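You operate a simulated robot arm through the tools that you are given. There is no shell and no other tool.

Carry out the task below with a simulated robot arm. There is one attempt and no reset: what you move stays moved.

Task
Put things in order on the top of the service bench. At the end: the green colour block stands on top of the blue shim plate; the gold small brass jet is on the silver steel shim plate; the yellow round brush stands on top of the gold brass shim plate; the gold large brass weight stands on top of the large black jet; whatever was shut is shut again. Leave all else as you found it, and nothing knocked over.

It is judged by the outcome, as a careful person would: the job done as asked, and still so three seconds after it is handed in. It fails if anything else is knocked over, pushed out of place, dropped, spilled or broken.

Robot
A 6-joint arm with a two-finger gripper, fixed in place. Base frame: the origin is on the floor under the middle of its stand, x ahead of it, y to its left, z up; the work surface is at about z = 0.86. Units: m, rad, N and s.
With the tool pointing down near the work surface it reaches from about 0.14 to 0.68 m from the base axis. Its first joint turns from -1.152 to 1.152 rad. Payload 2.45 kg.
The TCP is the grasp point between the finger pads, 0.03 m short of the fingertips. In the tool frame z runs along the fingers and y along their closing line. The gripper opens to 0.106 m; its body begins 0.079 m behind the TCP.
Orientation is that of the tool frame in the base frame, as a unit quaternion [w, x, y, z]. With the fingers straight down and closing along the base's y, the tool's x points along the base's -x, its y along +y and its z along -z.

Tools
- The arm moves only by the tool play_rows. Its argument "rows" is a list of rows, each an object (a shift or turn left out is 0, a gripper value left out holds the last) with "jaw": the closure in counts, from 0 (fully open) to 255 (shut); "translation": the shift along the tool's x, y, z in units of 400 mm (1.0 is 400 mm), a list of three; "angular": the turn, a rotation vector about the tool's x, y, z in units of 45 degrees (1.0 is 45 degrees), a list of three. In form: [{"jaw": jaw, "translation": [dx, dy, dz], "angular": [ax, ay, az]}, ...]. A call has 1 to 20 rows; each row is the pose to reach, as a shift and turn from the pose commanded when the call began, along the tool's axes at that moment. A call with a number of a shift or a turn outside -1 to 1 is refused whole. Each row takes 0.2 s and may step no farther than 0.05 m and 0.15 rad from the row before; otherwise, or with a gripper value out of range, the whole call is refused. A pose out of reach is approached as far as the arm can. The call stops where the force on the tool passes 40 N (or 10 N more than at its start, if that is more) or the arm is blocked; 0.2 s more then pass. Each finger travels about 0.153 m/s and halts on what it meets, pressing with about 28 N; the grip force reading is that of the motor and also rises with nothing between the fingers. The clock runs only during rows and for 0.2 s after the last one: add rows that repeat a pose to give the fingers time. It gives the time, the measured TCP pose, the force on the tool (base axes), the opening and the grip force at its end, in the units of the frame above (readings bear some noise), with the torque about the TCP (base axes, N m) and any sound that the robot's microphone picked up, and new pictures: "show" is both (left out), scene, wrist or none.
- Cameras (640 x 400 px; columns grow to the right, rows downward): "scene" is fixed at [0.0599, 0.4147, 1.4076]; the picture's right is [-0.72, -0.69, 0.00], its down [-0.37, 0.39, -0.85] and it looks along [0.58, -0.61, -0.53] (base axes); focal length 322 px, centre (320, 200). "wrist" rides on the gripper at [0.076, -0.002, -0.106] in the tool frame; the picture's right is [0.02, 1.00, 0.00], its down [-0.78, 0.02, -0.62] and it looks along [-0.62, 0.01, 0.78] (tool axes); focal length 247 px, centre (320, 200). There is no depth. A picture from a camera that has moved, and an enlarged one, comes with that camera's place and axes in the base frame and with its lens.
- enlarge(camera, box): a new picture of the part [left, top, right, bottom] of that camera's present view, enlarged. It takes no simulated time.
- job_done(): hands the job in; it is judged then, once.

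Places have to be worked out from the pictures, the camera data and where the tool is seen. Open the gripper and draw the arm clear of the work before you hand the job in, unless the task says otherwise.

The tools are called as name(argument=value, ...) on one line, values as JSON. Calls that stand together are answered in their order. play_rows: Moves the arm, as the interface text tells. Its arguments: {"type":"object","properties":{"rows":{"type":"array","items":{"type":"object","properties":{"jaw":{"type":"number"},"translation":{"type":"array","items":{"type":"number"}},"angular":{"type":"array","items":{"type":"number"}}}}},"show":{"type":"string","enum":["both","scene","wrist","none"]}},"required":["rows"]} The other tools are called the same way: enlarge (camera, box) takes an enlarged picture of a part of a camera's view; job_done () hands the job in.

At the start:

```text
time_s: 0.0
eef_pos: [0.3713, -0.1378, 1.1968]
ee_rot: [0.001, -0.001, 1.0, 0.0]
ft_force: [0.6, -0.6, 1.6]
moment: [-0.02, 0.03, -0.01]
width: 0.1058
grasp_force: 0.0
```

scene: 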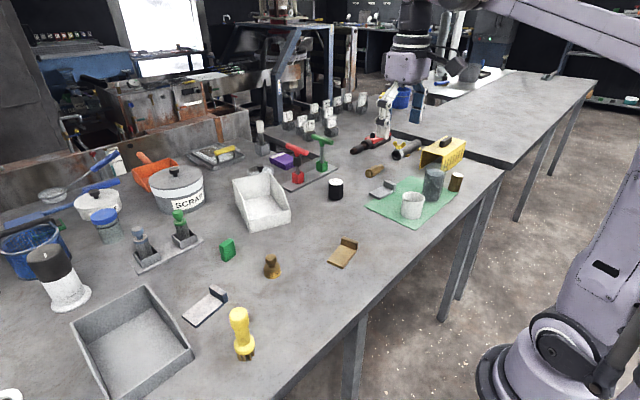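
wrist: 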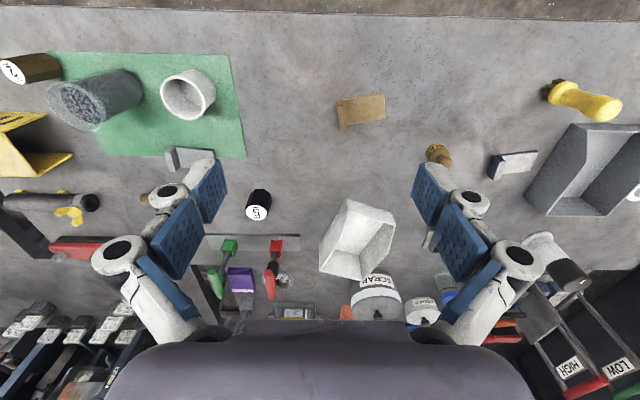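

I'll first look closely at the bench in both cameras to identify all the objects before moving.

enlarge(camera="scene", box=[160, 220, 400, 370])

enlarge(camera="scene", box=[320, 120, 500, 240])

enlarge(camera="scene", box=[230, 80, 420, 210])

enlarge(camera="scene", box=[0, 140, 240, 300])

enlarge(camera="wrist", box=[0, 30, 320, 230])

enlarge(camera="wrist", box=[320, 60, 640, 260])

```text
2.67 times, centred on (280, 295) of scene
camera zoom: at [0.0599, 0.4147, 1.4076], right [-0.72, -0.69, 0.0], down [-0.37, 0.39, -0.85], along [0.58, -0.61, -0.53], focal length 860 px, centre (427, -53)
```

zoom: 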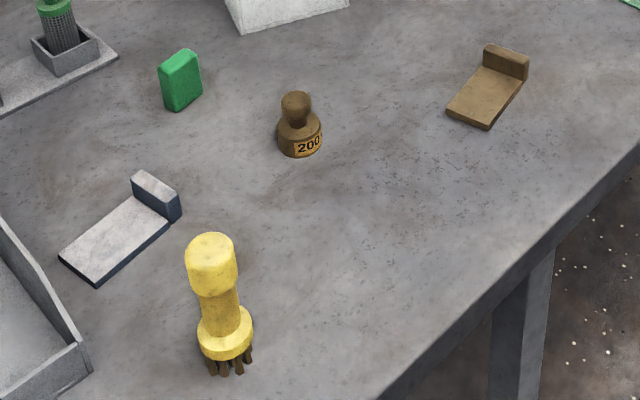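

```text
3.33 times, centred on (410, 180) of scene
camera zoom: at [0.0599, 0.4147, 1.4076], right [-0.72, -0.69, 0.0], down [-0.37, 0.39, -0.85], along [0.58, -0.61, -0.53], focal length 1075 px, centre (20, 267)
```

zoom: 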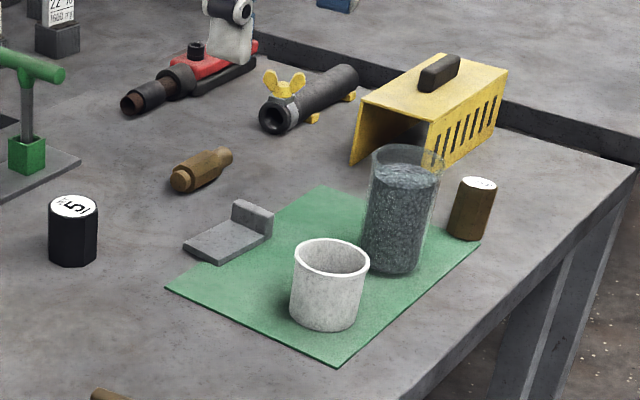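

```text
3.08 times, centred on (325, 145) of scene
camera zoom: at [0.0599, 0.4147, 1.4076], right [-0.72, -0.69, 0.0], down [-0.37, 0.39, -0.85], along [0.58, -0.61, -0.53], focal length 992 px, centre (305, 369)
```

zoom: 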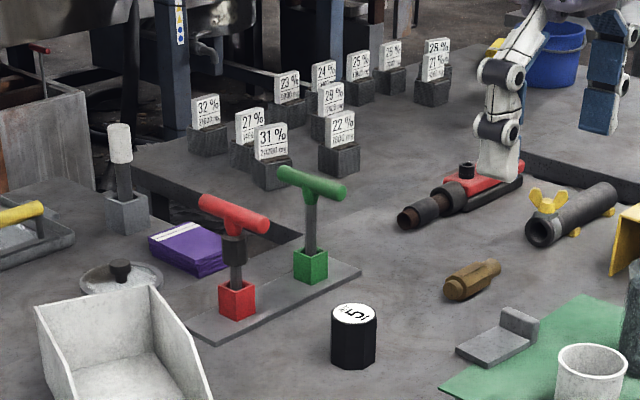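

```text
2.50 times, centred on (120, 220) of scene
camera zoom: at [0.0599, 0.4147, 1.4076], right [-0.72, -0.69, 0.0], down [-0.37, 0.39, -0.85], along [0.58, -0.61, -0.53], focal length 806 px, centre (820, 150)
```

zoom: 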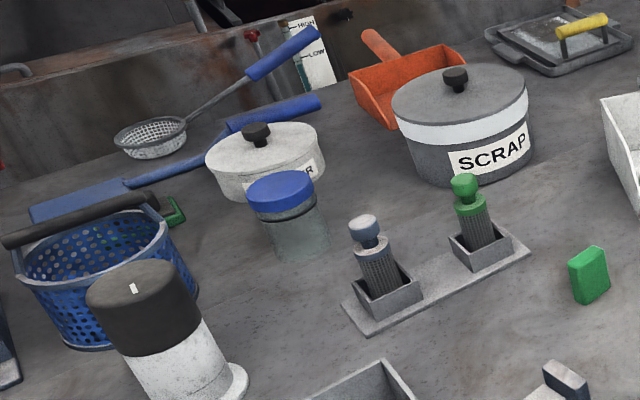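

```text
2.00 times, centred on (160, 130) of wrist
camera zoom: at [0.2948, -0.1382, 1.302], right [-0.02, 1.0, 0.0], down [0.78, 0.02, 0.62], along [0.62, 0.01, -0.78], focal length 494 px, centre (640, 340)
```

zoom: 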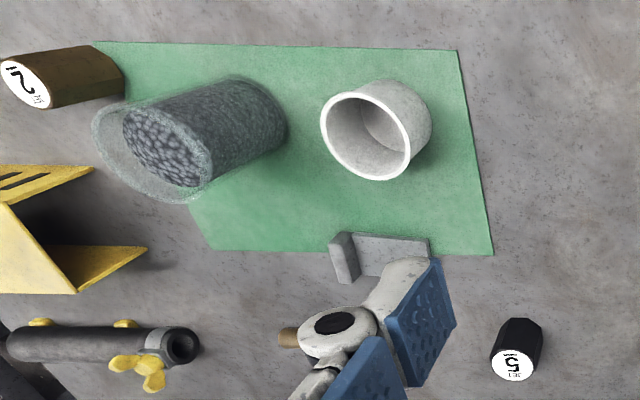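

```text
2.00 times, centred on (480, 160) of wrist
camera zoom: at [0.2948, -0.1382, 1.302], right [-0.02, 1.0, 0.0], down [0.78, 0.02, 0.62], along [0.62, 0.01, -0.78], focal length 494 px, centre (0, 280)
```

zoom: 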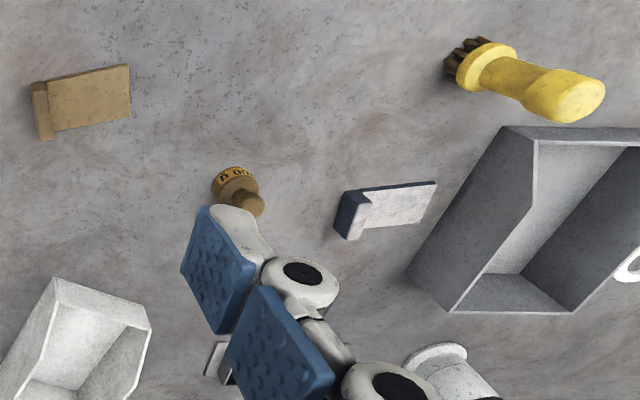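

enlarge(camera="scene", box=[440, 160, 480, 200])

enlarge(camera="wrist", box=[0, 50, 64, 90])

enlarge(camera="wrist", box=[235, 185, 283, 225])

enlarge(camera="scene", box=[350, 155, 420, 205])

```text
10.00 times, centred on (460, 180) of scene
camera zoom: at [0.0599, 0.4147, 1.4076], right [-0.72, -0.69, 0.0], down [-0.37, 0.39, -0.85], along [0.58, -0.61, -0.53], focal length 3224 px, centre (-1080, 400)
```

zoom: 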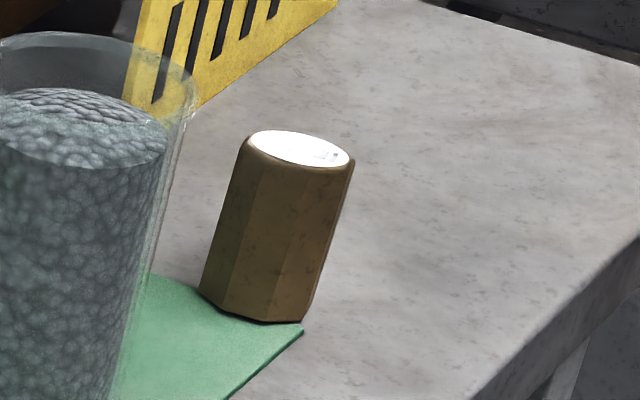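

```text
10.00 times, centred on (32, 70) of wrist
camera zoom: at [0.2948, -0.1382, 1.302], right [-0.02, 1.0, 0.0], down [0.78, 0.02, 0.62], along [0.62, 0.01, -0.78], focal length 2470 px, centre (3200, 1500)
```

zoom: 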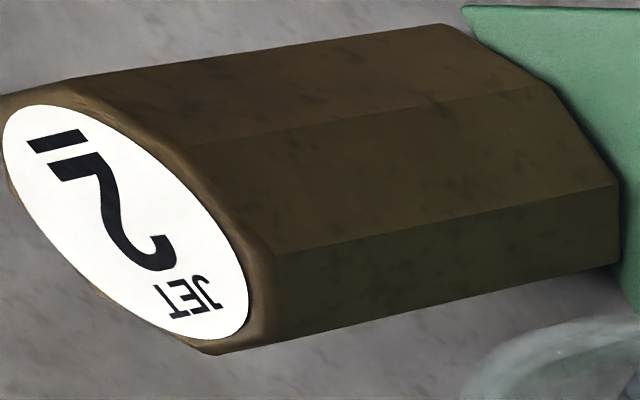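

```text
10.00 times, centred on (259, 205) of wrist
camera zoom: at [0.2948, -0.1382, 1.302], right [-0.02, 1.0, 0.0], down [0.78, 0.02, 0.62], along [0.62, 0.01, -0.78], focal length 2470 px, centre (930, 150)
```

zoom: 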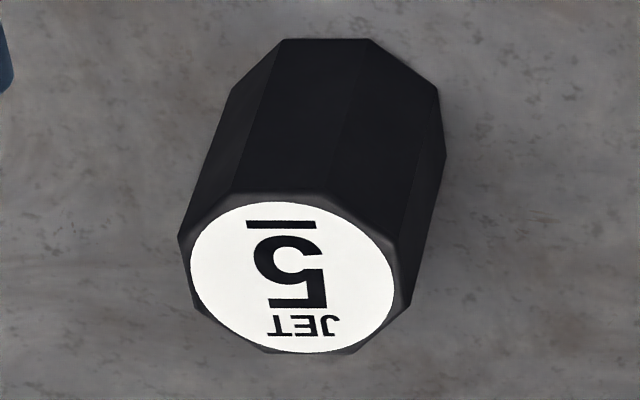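

```text
8.00 times, centred on (385, 180) of scene
camera zoom: at [0.0599, 0.4147, 1.4076], right [-0.72, -0.69, 0.0], down [-0.37, 0.39, -0.85], along [0.58, -0.61, -0.53], focal length 2579 px, centre (-200, 360)
```

zoom: 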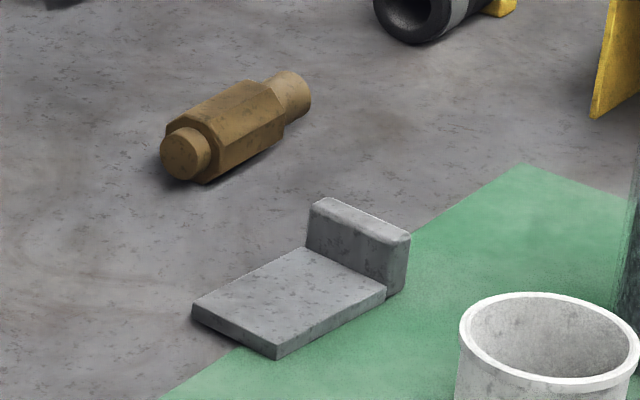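

Labels confirm the jets ("2 JET" brass, narrower; "5 JET" black, wider). I'll move the camera, high above everything, over the left group (weight, green block, blue plate, brush) to localise it.

play_rows(rows=[{"jaw": 0, "translation": [-0.02, 0.1, 0.01]}, {"translation": [-0.04, 0.2, 0.02]}, {"translation": [-0.06, 0.3, 0.04]}, {"translation": [-0.08, 0.4, 0.05]}, {"translation": [-0.1, 0.5, 0.07]}, {"translation": [-0.12, 0.6, 0.08]}, {"translation": [-0.13, 0.7, 0.1]}, {"translation": [-0.14, 0.775, 0.1]}], show="both")

```text
time_s: 1.8
eef_pos: [0.4273, 0.1723, 1.1573]
ee_rot: [0.001, 0.001, 1.0, 0.0]
ft_force: [-0.7, 0.8, 0.2]
moment: [-0.02, 0.01, -0.01]
width: 0.1061
grasp_force: 0.1
camera wrist: at [0.3515, 0.1712, 1.2617], right [-0.02, 1.0, 0.0], down [0.78, 0.02, 0.62], along [0.62, 0.01, -0.78], focal length 247 px, centre (320, 200)
```

scene: 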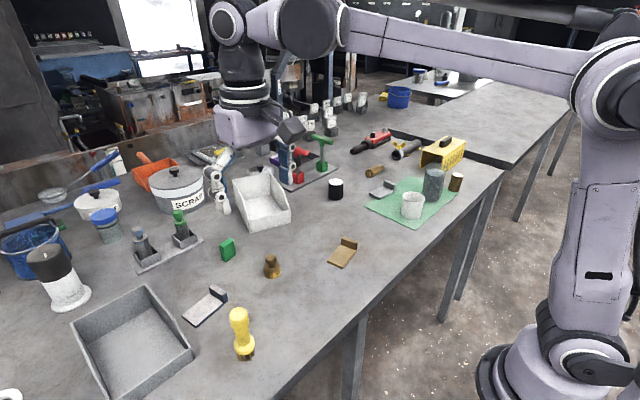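
wrist: 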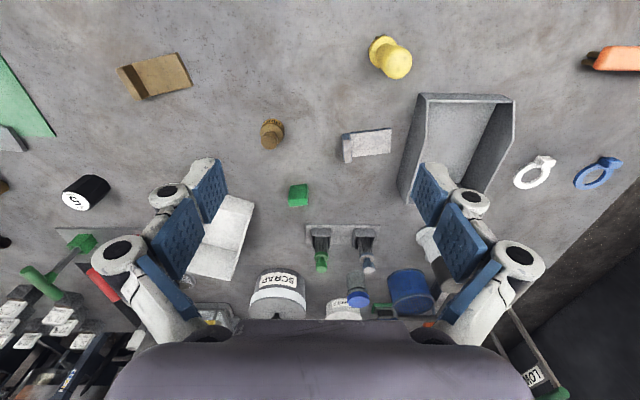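

enlarge(camera="wrist", box=[230, 100, 422, 220])

enlarge(camera="wrist", box=[340, 20, 436, 80])

enlarge(camera="wrist", box=[60, 40, 220, 220])

```text
3.33 times, centred on (326, 160) of wrist
camera zoom: at [0.3515, 0.1712, 1.2617], right [-0.02, 1.0, 0.0], down [0.78, 0.02, 0.62], along [0.62, 0.01, -0.78], focal length 823 px, centre (300, 333)
```

zoom: 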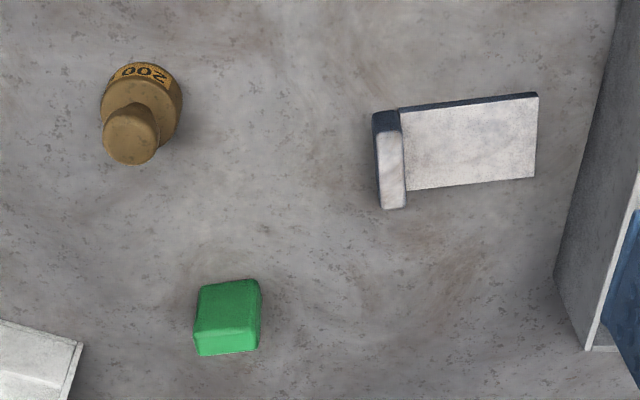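

```text
6.67 times, centred on (388, 50) of wrist
camera zoom: at [0.3515, 0.1712, 1.2617], right [-0.02, 1.0, 0.0], down [0.78, 0.02, 0.62], along [0.62, 0.01, -0.78], focal length 1646 px, centre (-133, 1200)
```

zoom: 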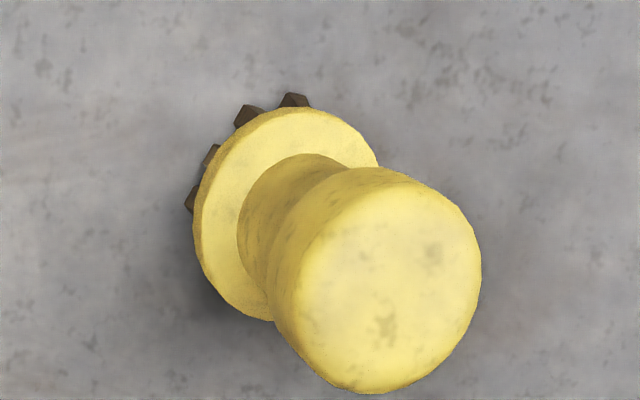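

```text
2.22 times, centred on (140, 130) of wrist
camera zoom: at [0.3515, 0.1712, 1.2617], right [-0.02, 1.0, 0.0], down [0.78, 0.02, 0.62], along [0.62, 0.01, -0.78], focal length 549 px, centre (720, 356)
```

zoom: 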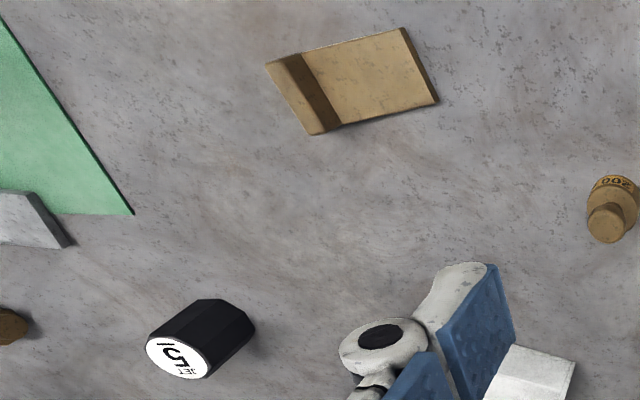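

The left group is located: weight ≈(0.520, 0.093), green block ≈(0.644, 0.134), blue plate ≈(0.539, 0.261), brush ≈(0.400, 0.256), brass plate ≈(0.438, -0.058). I'll start with the brass weight: hover above it with fingers partly closed.

play_rows(rows=[{"jaw": 60, "translation": [-0.046, -0.04, 0.079]}, {"translation": [-0.093, -0.079, 0.157]}, {"translation": [-0.139, -0.119, 0.236]}, {"translation": [-0.186, -0.158, 0.314]}, {"translation": [-0.232, -0.198, 0.393]}, {"translation": [-0.232, -0.198, 0.393]}], show="both")

```text
time_s: 3.2
eef_pos: [0.5204, 0.0942, 1.0002]
ee_rot: [0.0, 0.0, 1.0, 0.0]
ft_force: [0.6, -0.5, -0.1]
moment: [0.0, -0.01, 0.01]
width: 0.081
grasp_force: 0.0
camera wrist: at [0.4436, 0.0931, 1.1051], right [-0.02, 1.0, 0.0], down [0.78, 0.02, 0.62], along [0.62, 0.01, -0.78], focal length 247 px, centre (320, 200)
```

scene: 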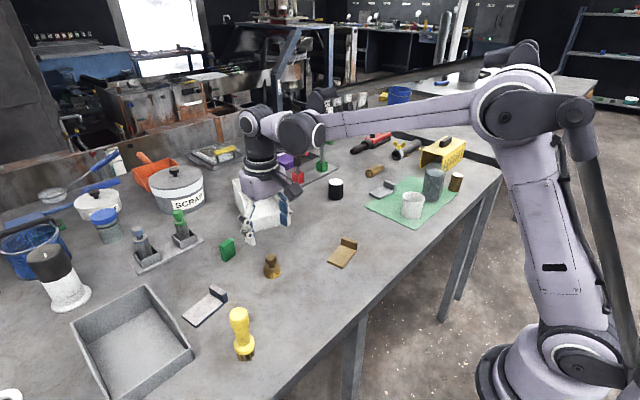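
wrist: 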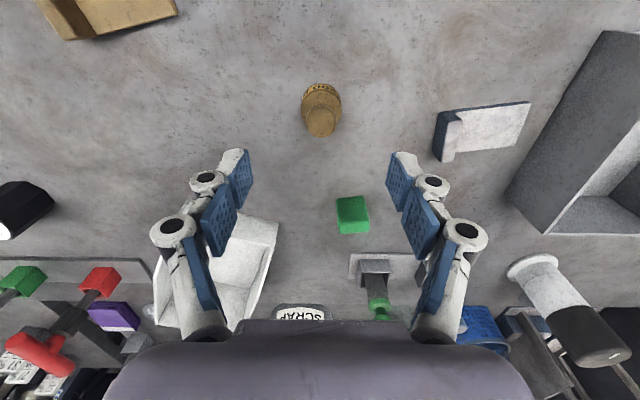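

enlarge(camera="wrist", box=[280, 70, 376, 130])

enlarge(camera="wrist", box=[280, 90, 440, 250])

```text
6.67 times, centred on (328, 100) of wrist
camera zoom: at [0.4436, 0.0931, 1.1051], right [-0.02, 1.0, 0.0], down [0.78, 0.02, 0.62], along [0.62, 0.01, -0.78], focal length 1646 px, centre (267, 867)
```

zoom: 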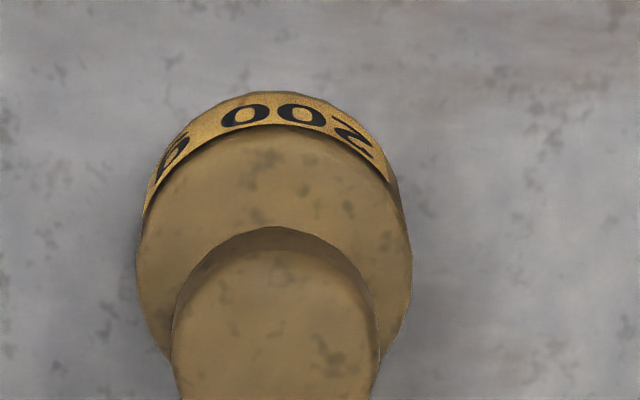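

```text
2.50 times, centred on (360, 170) of wrist
camera zoom: at [0.4436, 0.0931, 1.1051], right [-0.02, 1.0, 0.0], down [0.78, 0.02, 0.62], along [0.62, 0.01, -0.78], focal length 617 px, centre (220, 275)
```

zoom: 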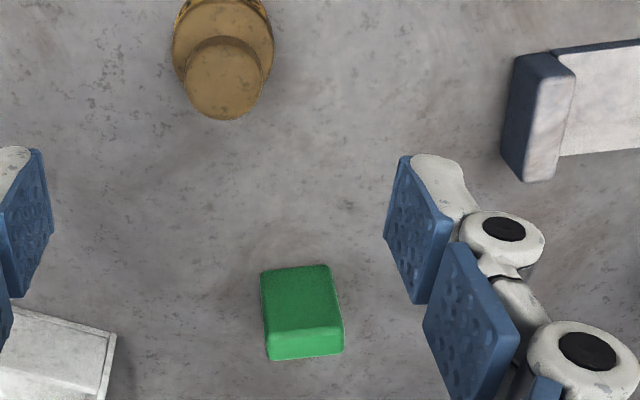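

The weight is centred under the TCP (base disc ≈38 mm dia, 18 mm high at (0.5205, 0.0944)). I descend so the fingertips are ~5 mm off the bench and close on the base disc.

play_rows(rows=[{"jaw": 60, "translation": [0, 0, 0.09]}, {"translation": [0, 0, 0.18]}, {"translation": [0, 0, 0.24]}, {"translation": [0, 0, 0.2625]}, {"jaw": 60, "translation": [0, 0, 0.2625]}, {"jaw": 255, "translation": [0, 0, 0.2625]}, {"jaw": 255, "translation": [0, 0, 0.2625]}, {"jaw": 255, "translation": [0, 0, 0.2625]}, {"jaw": 255, "translation": [0, 0, 0.2625]}], show="both")

```text
time_s: 5.2
eef_pos: [0.5202, 0.0919, 0.8945]
ee_rot: [0.001, 0.0, 1.0, -0.001]
ft_force: [-0.3, 0.2, 0.3]
moment: [0.0, -0.01, 0.0]
width: 0.0368
grasp_force: 27.8
camera wrist: at [0.4434, 0.0913, 0.9997], right [-0.02, 1.0, 0.0], down [0.78, 0.02, 0.62], along [0.62, 0.01, -0.78], focal length 247 px, centre (320, 200)
```

scene: 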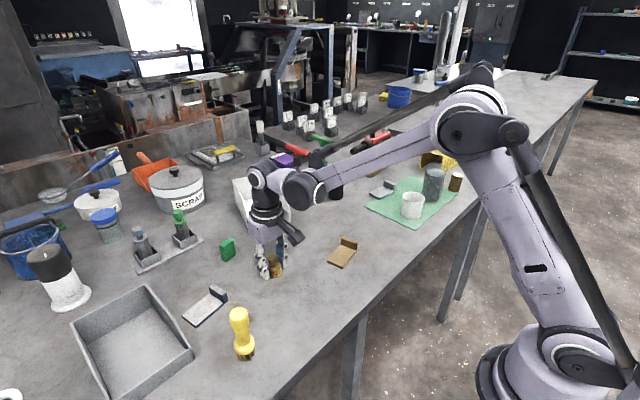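
wrist: 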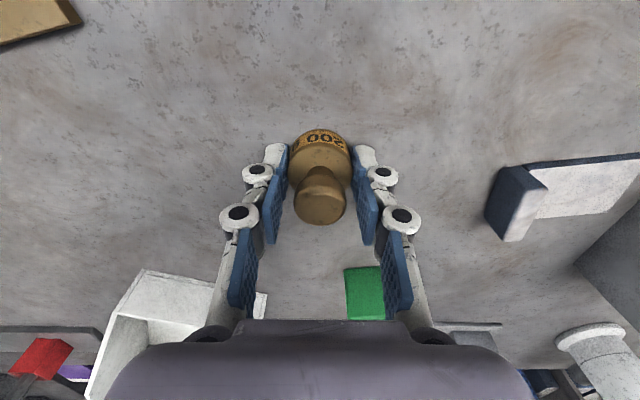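

Gripped (width 36.8 mm, 28 N). Lifting straight up to z≈1.05 and checking that the weight comes along.

play_rows(rows=[{"jaw": 255, "translation": [0, 0, -0.05]}, {"translation": [0, 0, -0.12]}, {"translation": [0, 0, -0.21]}, {"translation": [0, 0, -0.3]}, {"translation": [0, 0, -0.3875]}, {"translation": [0, 0, -0.3875]}], show="wrist")

```text
time_s: 6.6
eef_pos: [0.5223, 0.0934, 1.0516]
ee_rot: [0.001, 0.0, 1.0, 0.0]
ft_force: [0.1, 0.1, -1.5]
moment: [0.0, 0.02, -0.01]
width: 0.0363
grasp_force: 27.9
camera wrist: at [0.4449, 0.0926, 1.157], right [-0.02, 1.0, 0.0], down [0.78, 0.02, 0.62], along [0.62, 0.01, -0.78], focal length 247 px, centre (320, 200)
```

wrist: 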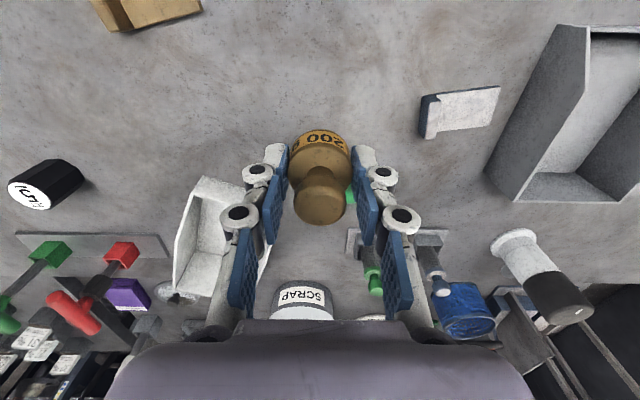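

Weight held (force −1.5 N ≈ 150–200 g). Now carrying it at height across to near the black jet.

play_rows(rows=[{"jaw": 255, "translation": [-0.01, -0.06, -0.01]}, {"translation": [-0.04, -0.17, -0.025]}, {"translation": [-0.06, -0.28, -0.025]}, {"translation": [-0.09, -0.39, -0.025]}, {"translation": [-0.12, -0.5, -0.025]}, {"translation": [-0.14, -0.61, -0.025]}, {"translation": [-0.17, -0.72, -0.025]}, {"translation": [-0.19, -0.82, -0.025]}, {"translation": [-0.2, -0.86, -0.025]}, {"translation": [-0.2, -0.86, -0.025]}], show="both")

```text
time_s: 8.8
eef_pos: [0.5958, -0.2485, 1.057]
ee_rot: [0.0, 0.0, 1.0, 0.0]
ft_force: [0.0, -0.5, -2.5]
moment: [0.02, 0.02, 0.01]
width: 0.0368
grasp_force: 28.2
out of reach, approached as far as the arm can: row 9, 10
camera wrist: at [0.5201, -0.2493, 1.163], right [-0.02, 1.0, 0.0], down [0.78, 0.02, 0.62], along [0.62, 0.01, -0.78], focal length 247 px, centre (320, 200)
```

scene: 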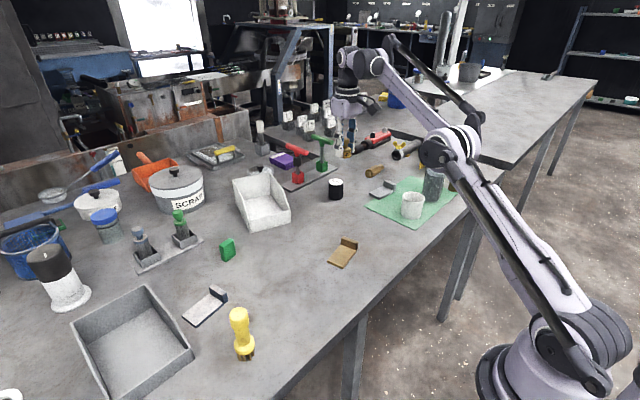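
wrist: 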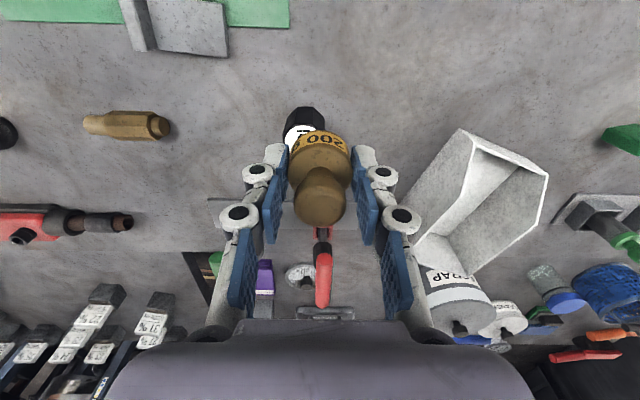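

The arm reached its limit at radius ≈0.646 at this height, so I need an accurate location for the black jet to plan the placement. Zooming in on it.

enlarge(camera="wrist", box=[272, 95, 336, 135])

enlarge(camera="scene", box=[310, 165, 374, 205])

enlarge(camera="wrist", box=[60, 0, 320, 160])

```text
10.00 times, centred on (304, 115) of wrist
camera zoom: at [0.5201, -0.2493, 1.163], right [-0.02, 1.0, 0.0], down [0.78, 0.02, 0.62], along [0.62, 0.01, -0.78], focal length 2470 px, centre (480, 1050)
```

zoom: 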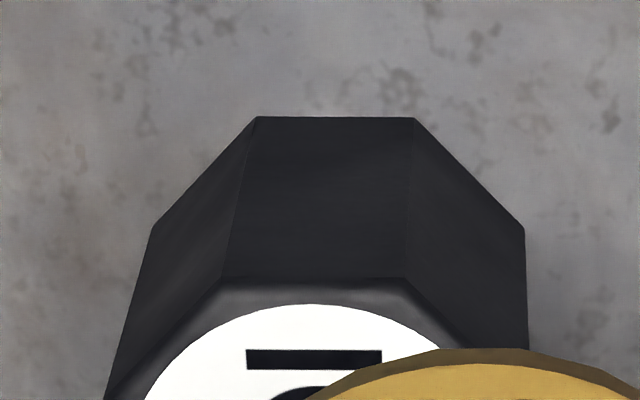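

```text
10.00 times, centred on (342, 185) of scene
camera zoom: at [0.06, 0.4147, 1.4076], right [-0.72, -0.69, 0.0], down [-0.37, 0.39, -0.85], along [0.58, -0.61, -0.53], focal length 3224 px, centre (100, 350)
```

zoom: 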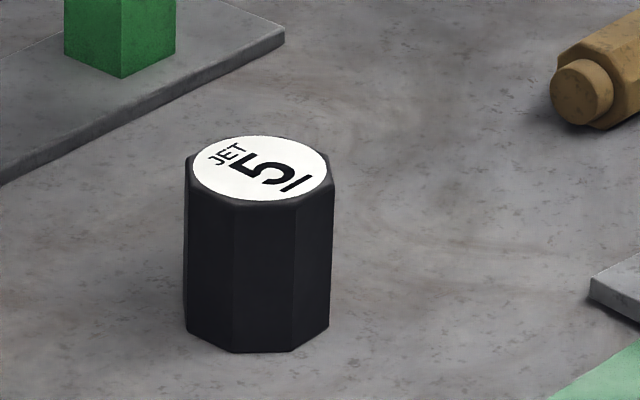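

```text
2.46 times, centred on (190, 80) of wrist
camera zoom: at [0.5201, -0.2493, 1.163], right [-0.02, 1.0, 0.0], down [0.78, 0.02, 0.62], along [0.62, 0.01, -0.78], focal length 608 px, centre (640, 495)
```

zoom: 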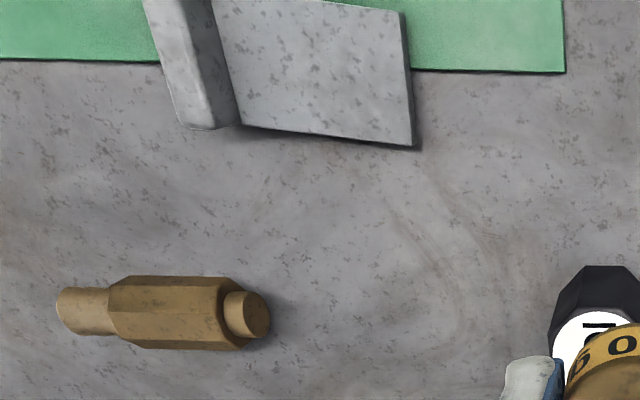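

The jet's centre is ≈(0.640, −0.266), top ≈0.910, radius 0.693 – a touch beyond the tool-down reach. I'll set the weight down on a clear bench spot and re-grip it with the tool tilted outward a few degrees, so it'll be placed upright while the arm reaches further. First move to the clear spot with the yaw aligned to the jet's radial line.

play_rows(rows=[{"jaw": 255, "translation": [0.035, 0.05, 0.04], "angular": [0, 0, 0.1]}, {"translation": [0.07, 0.1, 0.08], "angular": [0, 0, 0.2]}, {"translation": [0.1, 0.15, 0.13], "angular": [0, 0, 0.3]}, {"translation": [0.13, 0.19, 0.18], "angular": [0, 0, 0.4]}, {"translation": [0.14, 0.196, 0.2425], "angular": [0, 0, 0.5015]}, {"translation": [0.14, 0.196, 0.2425], "angular": [0, 0, 0.5015]}], show="both")

```text
time_s: 10.2
eef_pos: [0.539, -0.1698, 0.9597]
ee_rot: [0.0, 0.196, 0.981, 0.0]
ft_force: [-1.0, -0.2, -1.8]
moment: [-0.05, 0.0, -0.04]
width: 0.0366
grasp_force: 27.9
camera wrist: at [0.4685, -0.1409, 1.0656], right [0.36, 0.93, 0.0], down [0.73, -0.29, 0.62], along [0.58, -0.23, -0.78], focal length 247 px, centre (320, 200)
```

scene: 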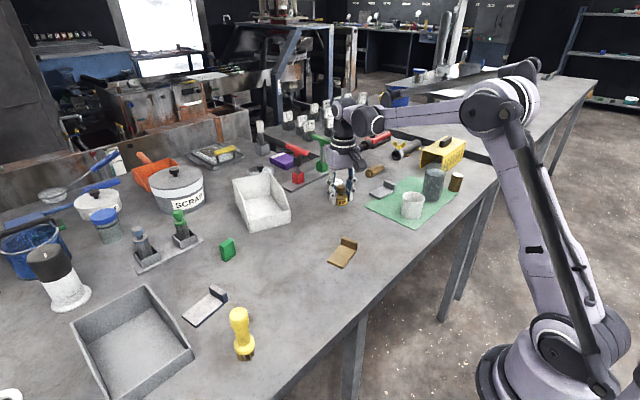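
wrist: 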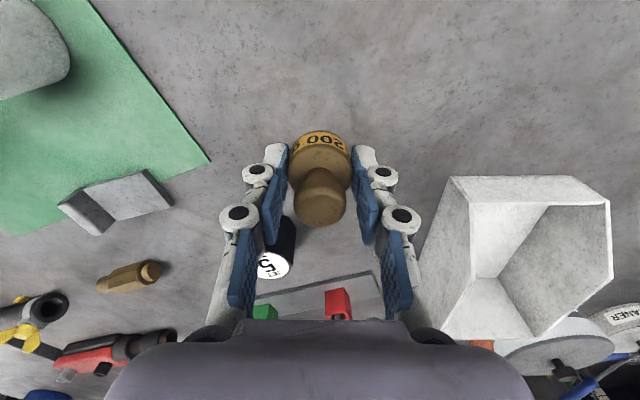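

Over the clear spot. I'll set the weight on the bench, open, tilt the tool 0.13 rad outward about the closing axis, and re-grip it while it stands upright.

play_rows(rows=[{"jaw": 255, "translation": [0, 0, 0.06]}, {"translation": [0, 0, 0.12]}, {"translation": [0, 0, 0.15]}, {"translation": [0, 0, 0.16]}, {"translation": [0, 0, 0.16]}, {"jaw": 105, "translation": [0, 0, 0.16]}, {"translation": [0, 0, 0.16]}, {"translation": [0, 0, 0.16], "angular": [0, -0.08, 0]}, {"translation": [0, 0, 0.16], "angular": [0, -0.1655, 0]}, {"translation": [0, 0, 0.16], "angular": [0, -0.1655, 0]}], show="both")

```text
time_s: 12.4
eef_pos: [0.5396, -0.1704, 0.8958]
ee_rot: [0.064, 0.195, 0.979, -0.013]
ft_force: [-0.4, 0.1, -0.1]
moment: [-0.02, -0.01, 0.0]
width: 0.0624
grasp_force: 0.0
camera wrist: at [0.4562, -0.1366, 0.9909], right [0.36, 0.93, 0.0], down [0.65, -0.25, 0.72], along [0.67, -0.26, -0.69], focal length 247 px, centre (320, 200)
```

scene: 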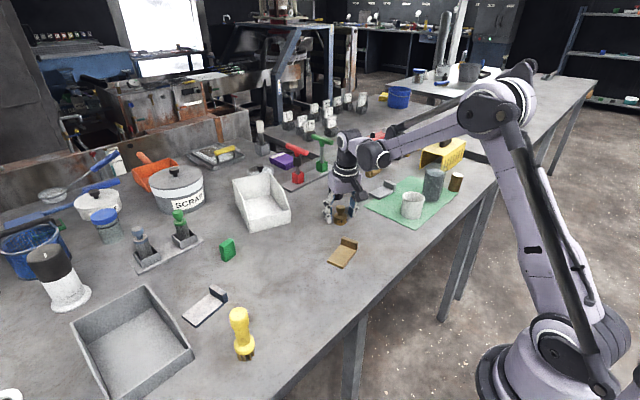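
wrist: 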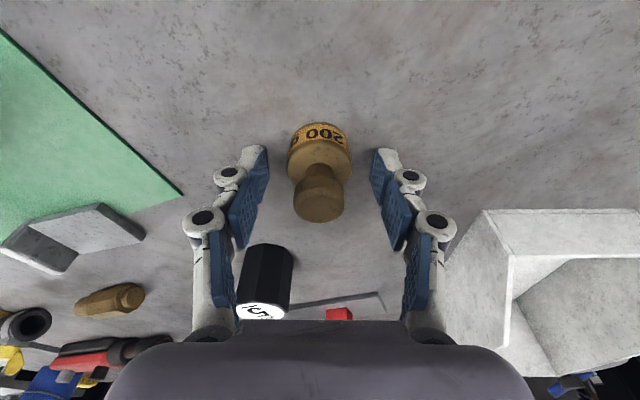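

The weight stands upright between the tilted fingers. Close on it, then lift straight up about 8 cm.

play_rows(rows=[{"jaw": 255}, {"jaw": 255}, {"jaw": 255}, {"jaw": 255, "translation": [-0.005, 0, -0.04]}, {"translation": [-0.013, 0, -0.1]}, {"translation": [-0.02, 0, -0.155]}, {"translation": [-0.0259, 0, -0.198]}, {"translation": [-0.0259, 0, -0.198]}], show="both")

enlarge(camera="wrist", box=[200, 90, 440, 240])

```text
time_s: 14.2
eef_pos: [0.5394, -0.1694, 0.9773]
ee_rot: [0.065, 0.195, 0.979, -0.013]
ft_force: [0.6, -0.7, -0.6]
moment: [0.0, 0.02, 0.03]
width: 0.0366
grasp_force: 27.9
camera wrist: at [0.4568, -0.1358, 1.0714], right [0.36, 0.93, 0.0], down [0.65, -0.25, 0.72], along [0.67, -0.26, -0.7], focal length 247 px, centre (320, 200)
```

scene: 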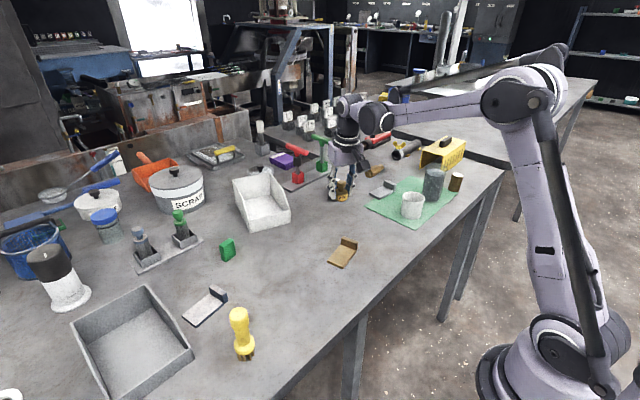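
wrist: 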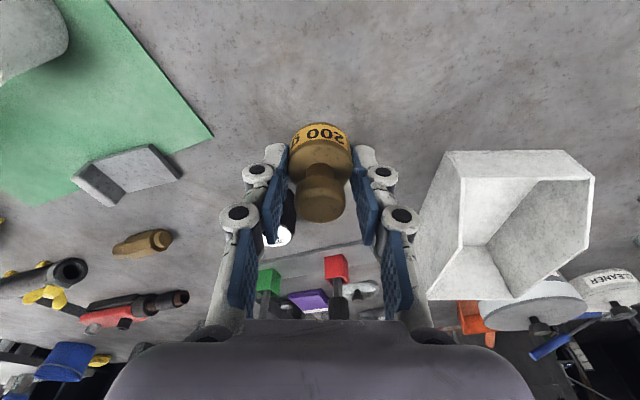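

```text
2.67 times, centred on (320, 165) of wrist
camera zoom: at [0.4568, -0.1358, 1.0714], right [0.36, 0.93, 0.0], down [0.65, -0.25, 0.72], along [0.67, -0.26, -0.7], focal length 659 px, centre (320, 293)
```

zoom: 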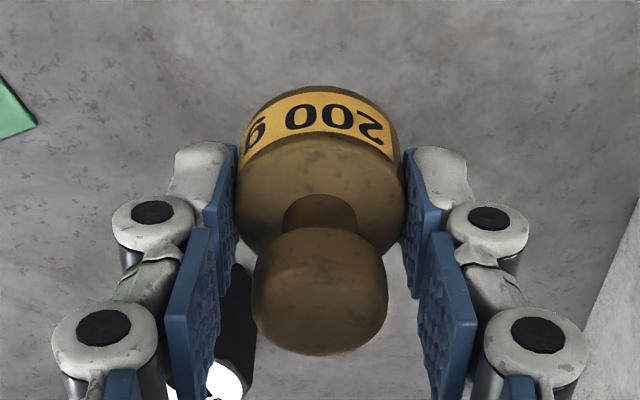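

Weight gripped, its axis coincides with the TCP. Now translating horizontally (weight bottom ~3 cm above jet top) to above the black jet.

play_rows(rows=[{"jaw": 255, "translation": [-0.05, -0.02, 0.0065]}, {"translation": [-0.13, -0.05, 0.017]}, {"translation": [-0.21, -0.08, 0.0274]}, {"translation": [-0.28, -0.11, 0.0366]}, {"translation": [-0.3223, -0.1265, 0.0421]}, {"translation": [-0.3223, -0.1265, 0.0421]}, {"translation": [-0.3223, -0.1265, 0.0421]}], show="both")

enlarge(camera="wrist", box=[240, 80, 400, 180])

enlarge(camera="scene", box=[304, 140, 384, 210])

```text
time_s: 15.8
eef_pos: [0.641, -0.269, 0.9781]
ee_rot: [0.064, 0.196, 0.978, -0.013]
ft_force: [-0.7, 0.5, -2.3]
moment: [0.03, -0.01, 0.0]
width: 0.0365
grasp_force: 28.2
camera wrist: at [0.5574, -0.2344, 1.0714], right [0.36, 0.93, 0.0], down [0.65, -0.25, 0.72], along [0.67, -0.26, -0.7], focal length 247 px, centre (320, 200)
```

scene: 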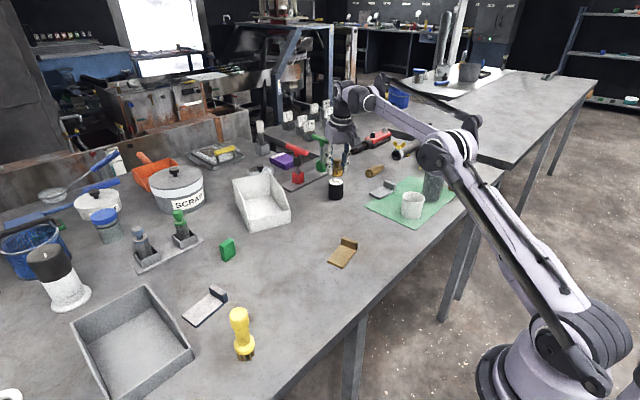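
wrist: 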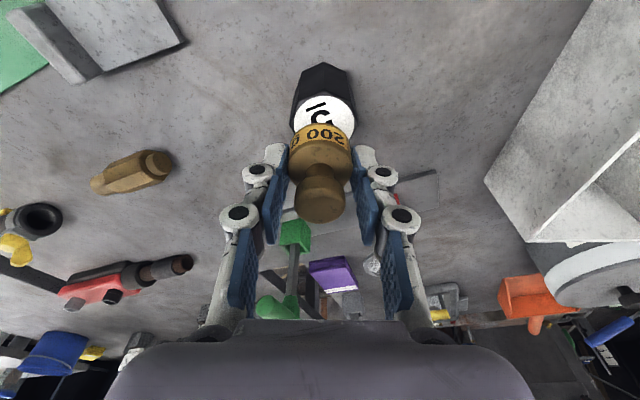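

```text
4.00 times, centred on (320, 130) of wrist
camera zoom: at [0.5574, -0.2344, 1.0714], right [0.36, 0.93, 0.0], down [0.65, -0.25, 0.72], along [0.67, -0.26, -0.7], focal length 988 px, centre (320, 480)
```

zoom: 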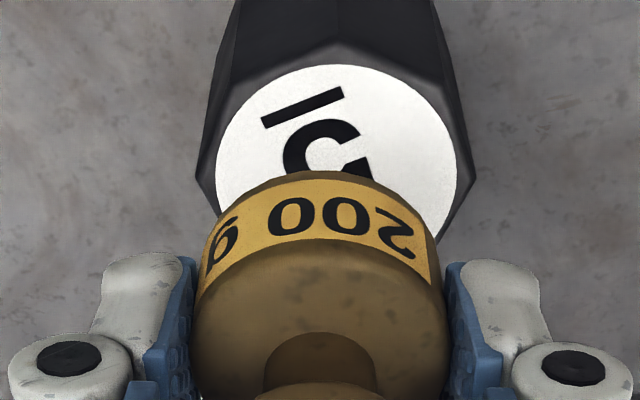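

```text
5.71 times, centred on (344, 175) of scene
camera zoom: at [0.06, 0.4147, 1.4076], right [-0.72, -0.69, 0.0], down [-0.37, 0.39, -0.85], along [0.58, -0.61, -0.53], focal length 1842 px, centre (183, 343)
```

zoom: 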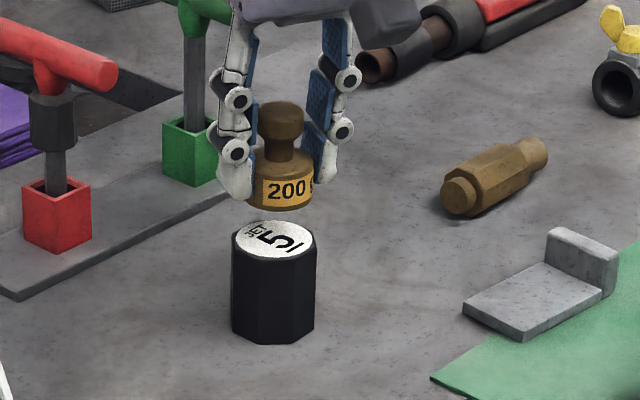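

Aligned radially; the jet is ~2.5 mm toward tool +y of the weight. I correct that and lower to just above the jet top.

play_rows(rows=[{"jaw": 255, "translation": [-0.0025, 0.00625, 0.0003]}, {"translation": [0.001, 0.00625, 0.025]}, {"translation": [0.004, 0.00625, 0.05]}, {"translation": [0.0069, 0.00625, 0.0722]}, {"translation": [0.0069, 0.00625, 0.0722]}, {"translation": [0.0069, 0.00625, 0.0722]}], show="both")

enlarge(camera="wrist", box=[240, 80, 400, 180])

enlarge(camera="scene", box=[316, 155, 364, 205])

```text
time_s: 17.2
eef_pos: [0.6408, -0.2648, 0.9485]
ee_rot: [0.065, 0.196, 0.978, -0.013]
ft_force: [1.9, -1.8, 29.0]
moment: [-0.18, -0.1, 0.04]
width: 0.037
grasp_force: 27.5
camera wrist: at [0.5579, -0.2313, 1.0429], right [0.36, 0.93, 0.0], down [0.65, -0.25, 0.72], along [0.67, -0.26, -0.69], focal length 247 px, centre (320, 200)
```

scene: 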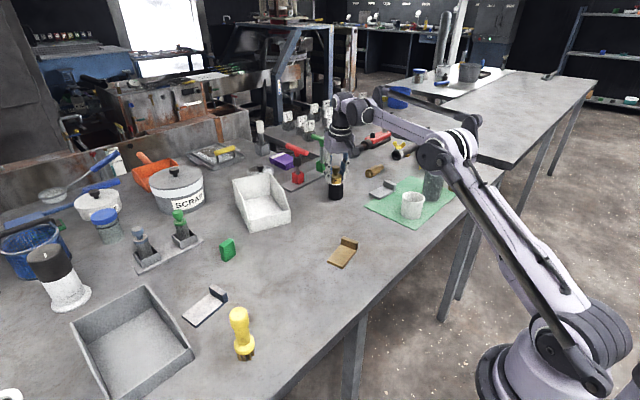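
wrist: 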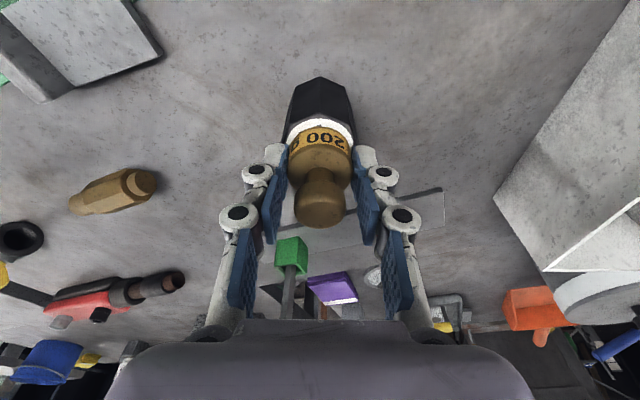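

```text
4.00 times, centred on (320, 130) of wrist
camera zoom: at [0.5579, -0.2313, 1.0429], right [0.36, 0.93, 0.0], down [0.65, -0.25, 0.72], along [0.67, -0.26, -0.69], focal length 988 px, centre (320, 480)
```

zoom: 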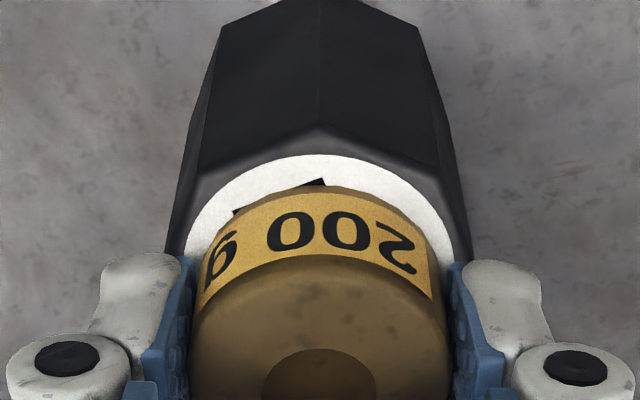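

```text
8.00 times, centred on (340, 180) of scene
camera zoom: at [0.0594, 0.4149, 1.4076], right [-0.72, -0.69, 0.0], down [-0.37, 0.39, -0.85], along [0.58, -0.61, -0.53], focal length 2579 px, centre (160, 360)
```

zoom: 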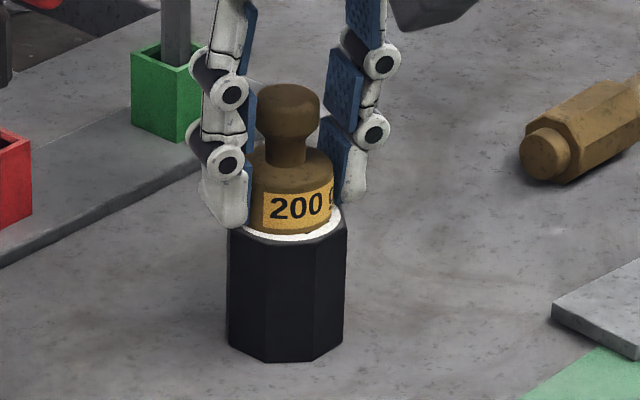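

Contact made (29 N up); the weight sits centred on the jet's label. I relax the press by ~2 mm, then check the force before opening.

play_rows(rows=[{"jaw": 255, "translation": [-0.0003, 0, -0.0025]}, {"translation": [-0.0006, 0, -0.005]}, {"translation": [-0.0006, 0, -0.005]}], show="none")

```text
time_s: 18.0
eef_pos: [0.6414, -0.2648, 0.9486]
ee_rot: [0.063, 0.195, 0.979, -0.012]
ft_force: [-0.8, -0.9, 3.3]
moment: [-0.04, -0.05, -0.05]
width: 0.0368
grasp_force: 28.2
```

Only ~3 N now, so it is resting on the jet. Opening gently and then withdrawing up and inward.

play_rows(rows=[{"jaw": 230}, {"jaw": 160}, {"jaw": 105}, {"jaw": 105}, {"jaw": 105}], show="both")

enlarge(camera="scene", box=[316, 155, 364, 205])

```text
time_s: 19.2
eef_pos: [0.6416, -0.2661, 0.9494]
ee_rot: [0.064, 0.196, 0.979, -0.012]
ft_force: [0.3, -0.5, -0.5]
moment: [0.0, -0.02, 0.0]
width: 0.0626
grasp_force: 0.0
camera wrist: at [0.5585, -0.2313, 1.0439], right [0.36, 0.93, 0.0], down [0.65, -0.25, 0.72], along [0.67, -0.26, -0.7], focal length 247 px, centre (320, 200)
```

scene: 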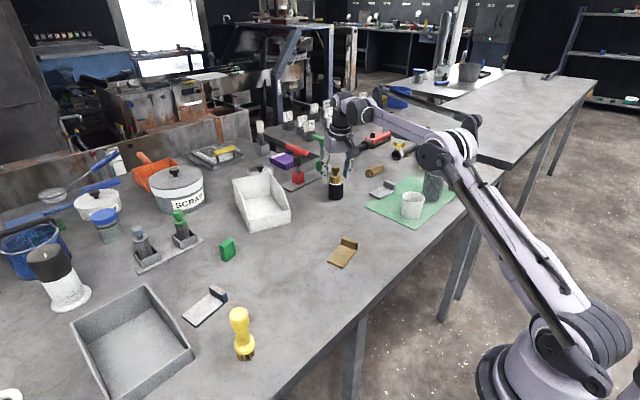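
wrist: 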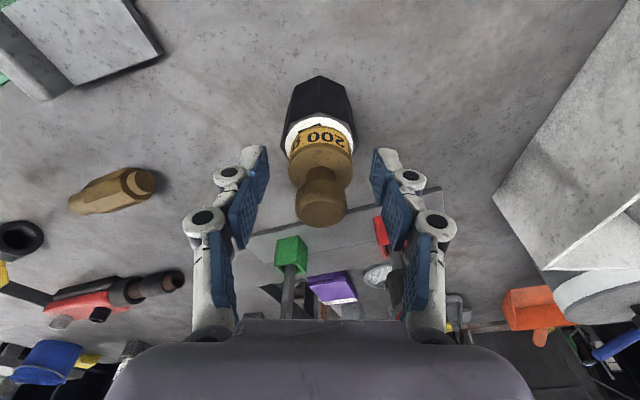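

```text
8.00 times, centred on (340, 180) of scene
camera zoom: at [0.0599, 0.4147, 1.4076], right [-0.72, -0.69, 0.0], down [-0.37, 0.39, -0.85], along [0.58, -0.61, -0.53], focal length 2579 px, centre (160, 360)
```

zoom: 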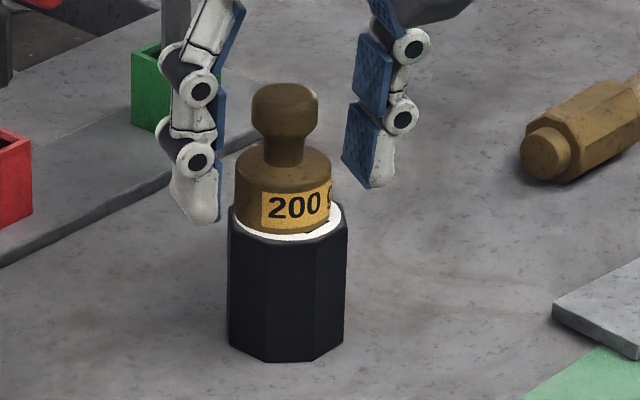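

The weight stands on the jet. Withdrawing up along the tool, then inward, and levelling the tool.

play_rows(rows=[{"jaw": 105, "translation": [0, 0, -0.05]}, {"translation": [0, 0, -0.12]}, {"translation": [0, 0, -0.2]}, {"translation": [0.06, 0, -0.26]}, {"translation": [0.15, 0, -0.3], "angular": [0, 0.08, 0]}, {"translation": [0.25, 0, -0.33], "angular": [0, 0.1655, 0]}, {"translation": [0.28, 0, -0.35], "angular": [0, 0.1655, 0]}, {"translation": [0.28, 0, -0.35], "angular": [0, 0.1655, 0]}], show="both")

```text
time_s: 21.0
eef_pos: [0.5205, -0.2151, 1.0752]
ee_rot: [-0.001, 0.195, 0.981, 0.0]
ft_force: [-0.6, -0.1, -0.3]
moment: [0.0, -0.02, 0.01]
width: 0.0624
grasp_force: 0.0
camera wrist: at [0.4501, -0.1866, 1.1796], right [0.36, 0.93, 0.0], down [0.73, -0.29, 0.62], along [0.58, -0.23, -0.78], focal length 247 px, centre (320, 200)
```

scene: 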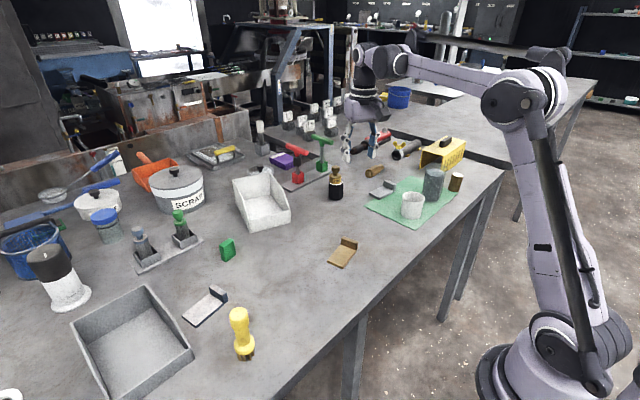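
wrist: 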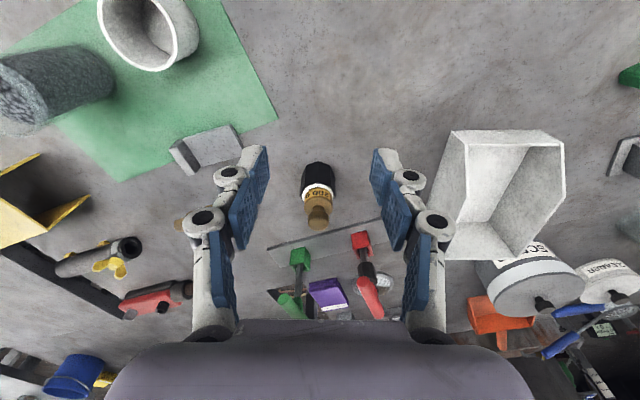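

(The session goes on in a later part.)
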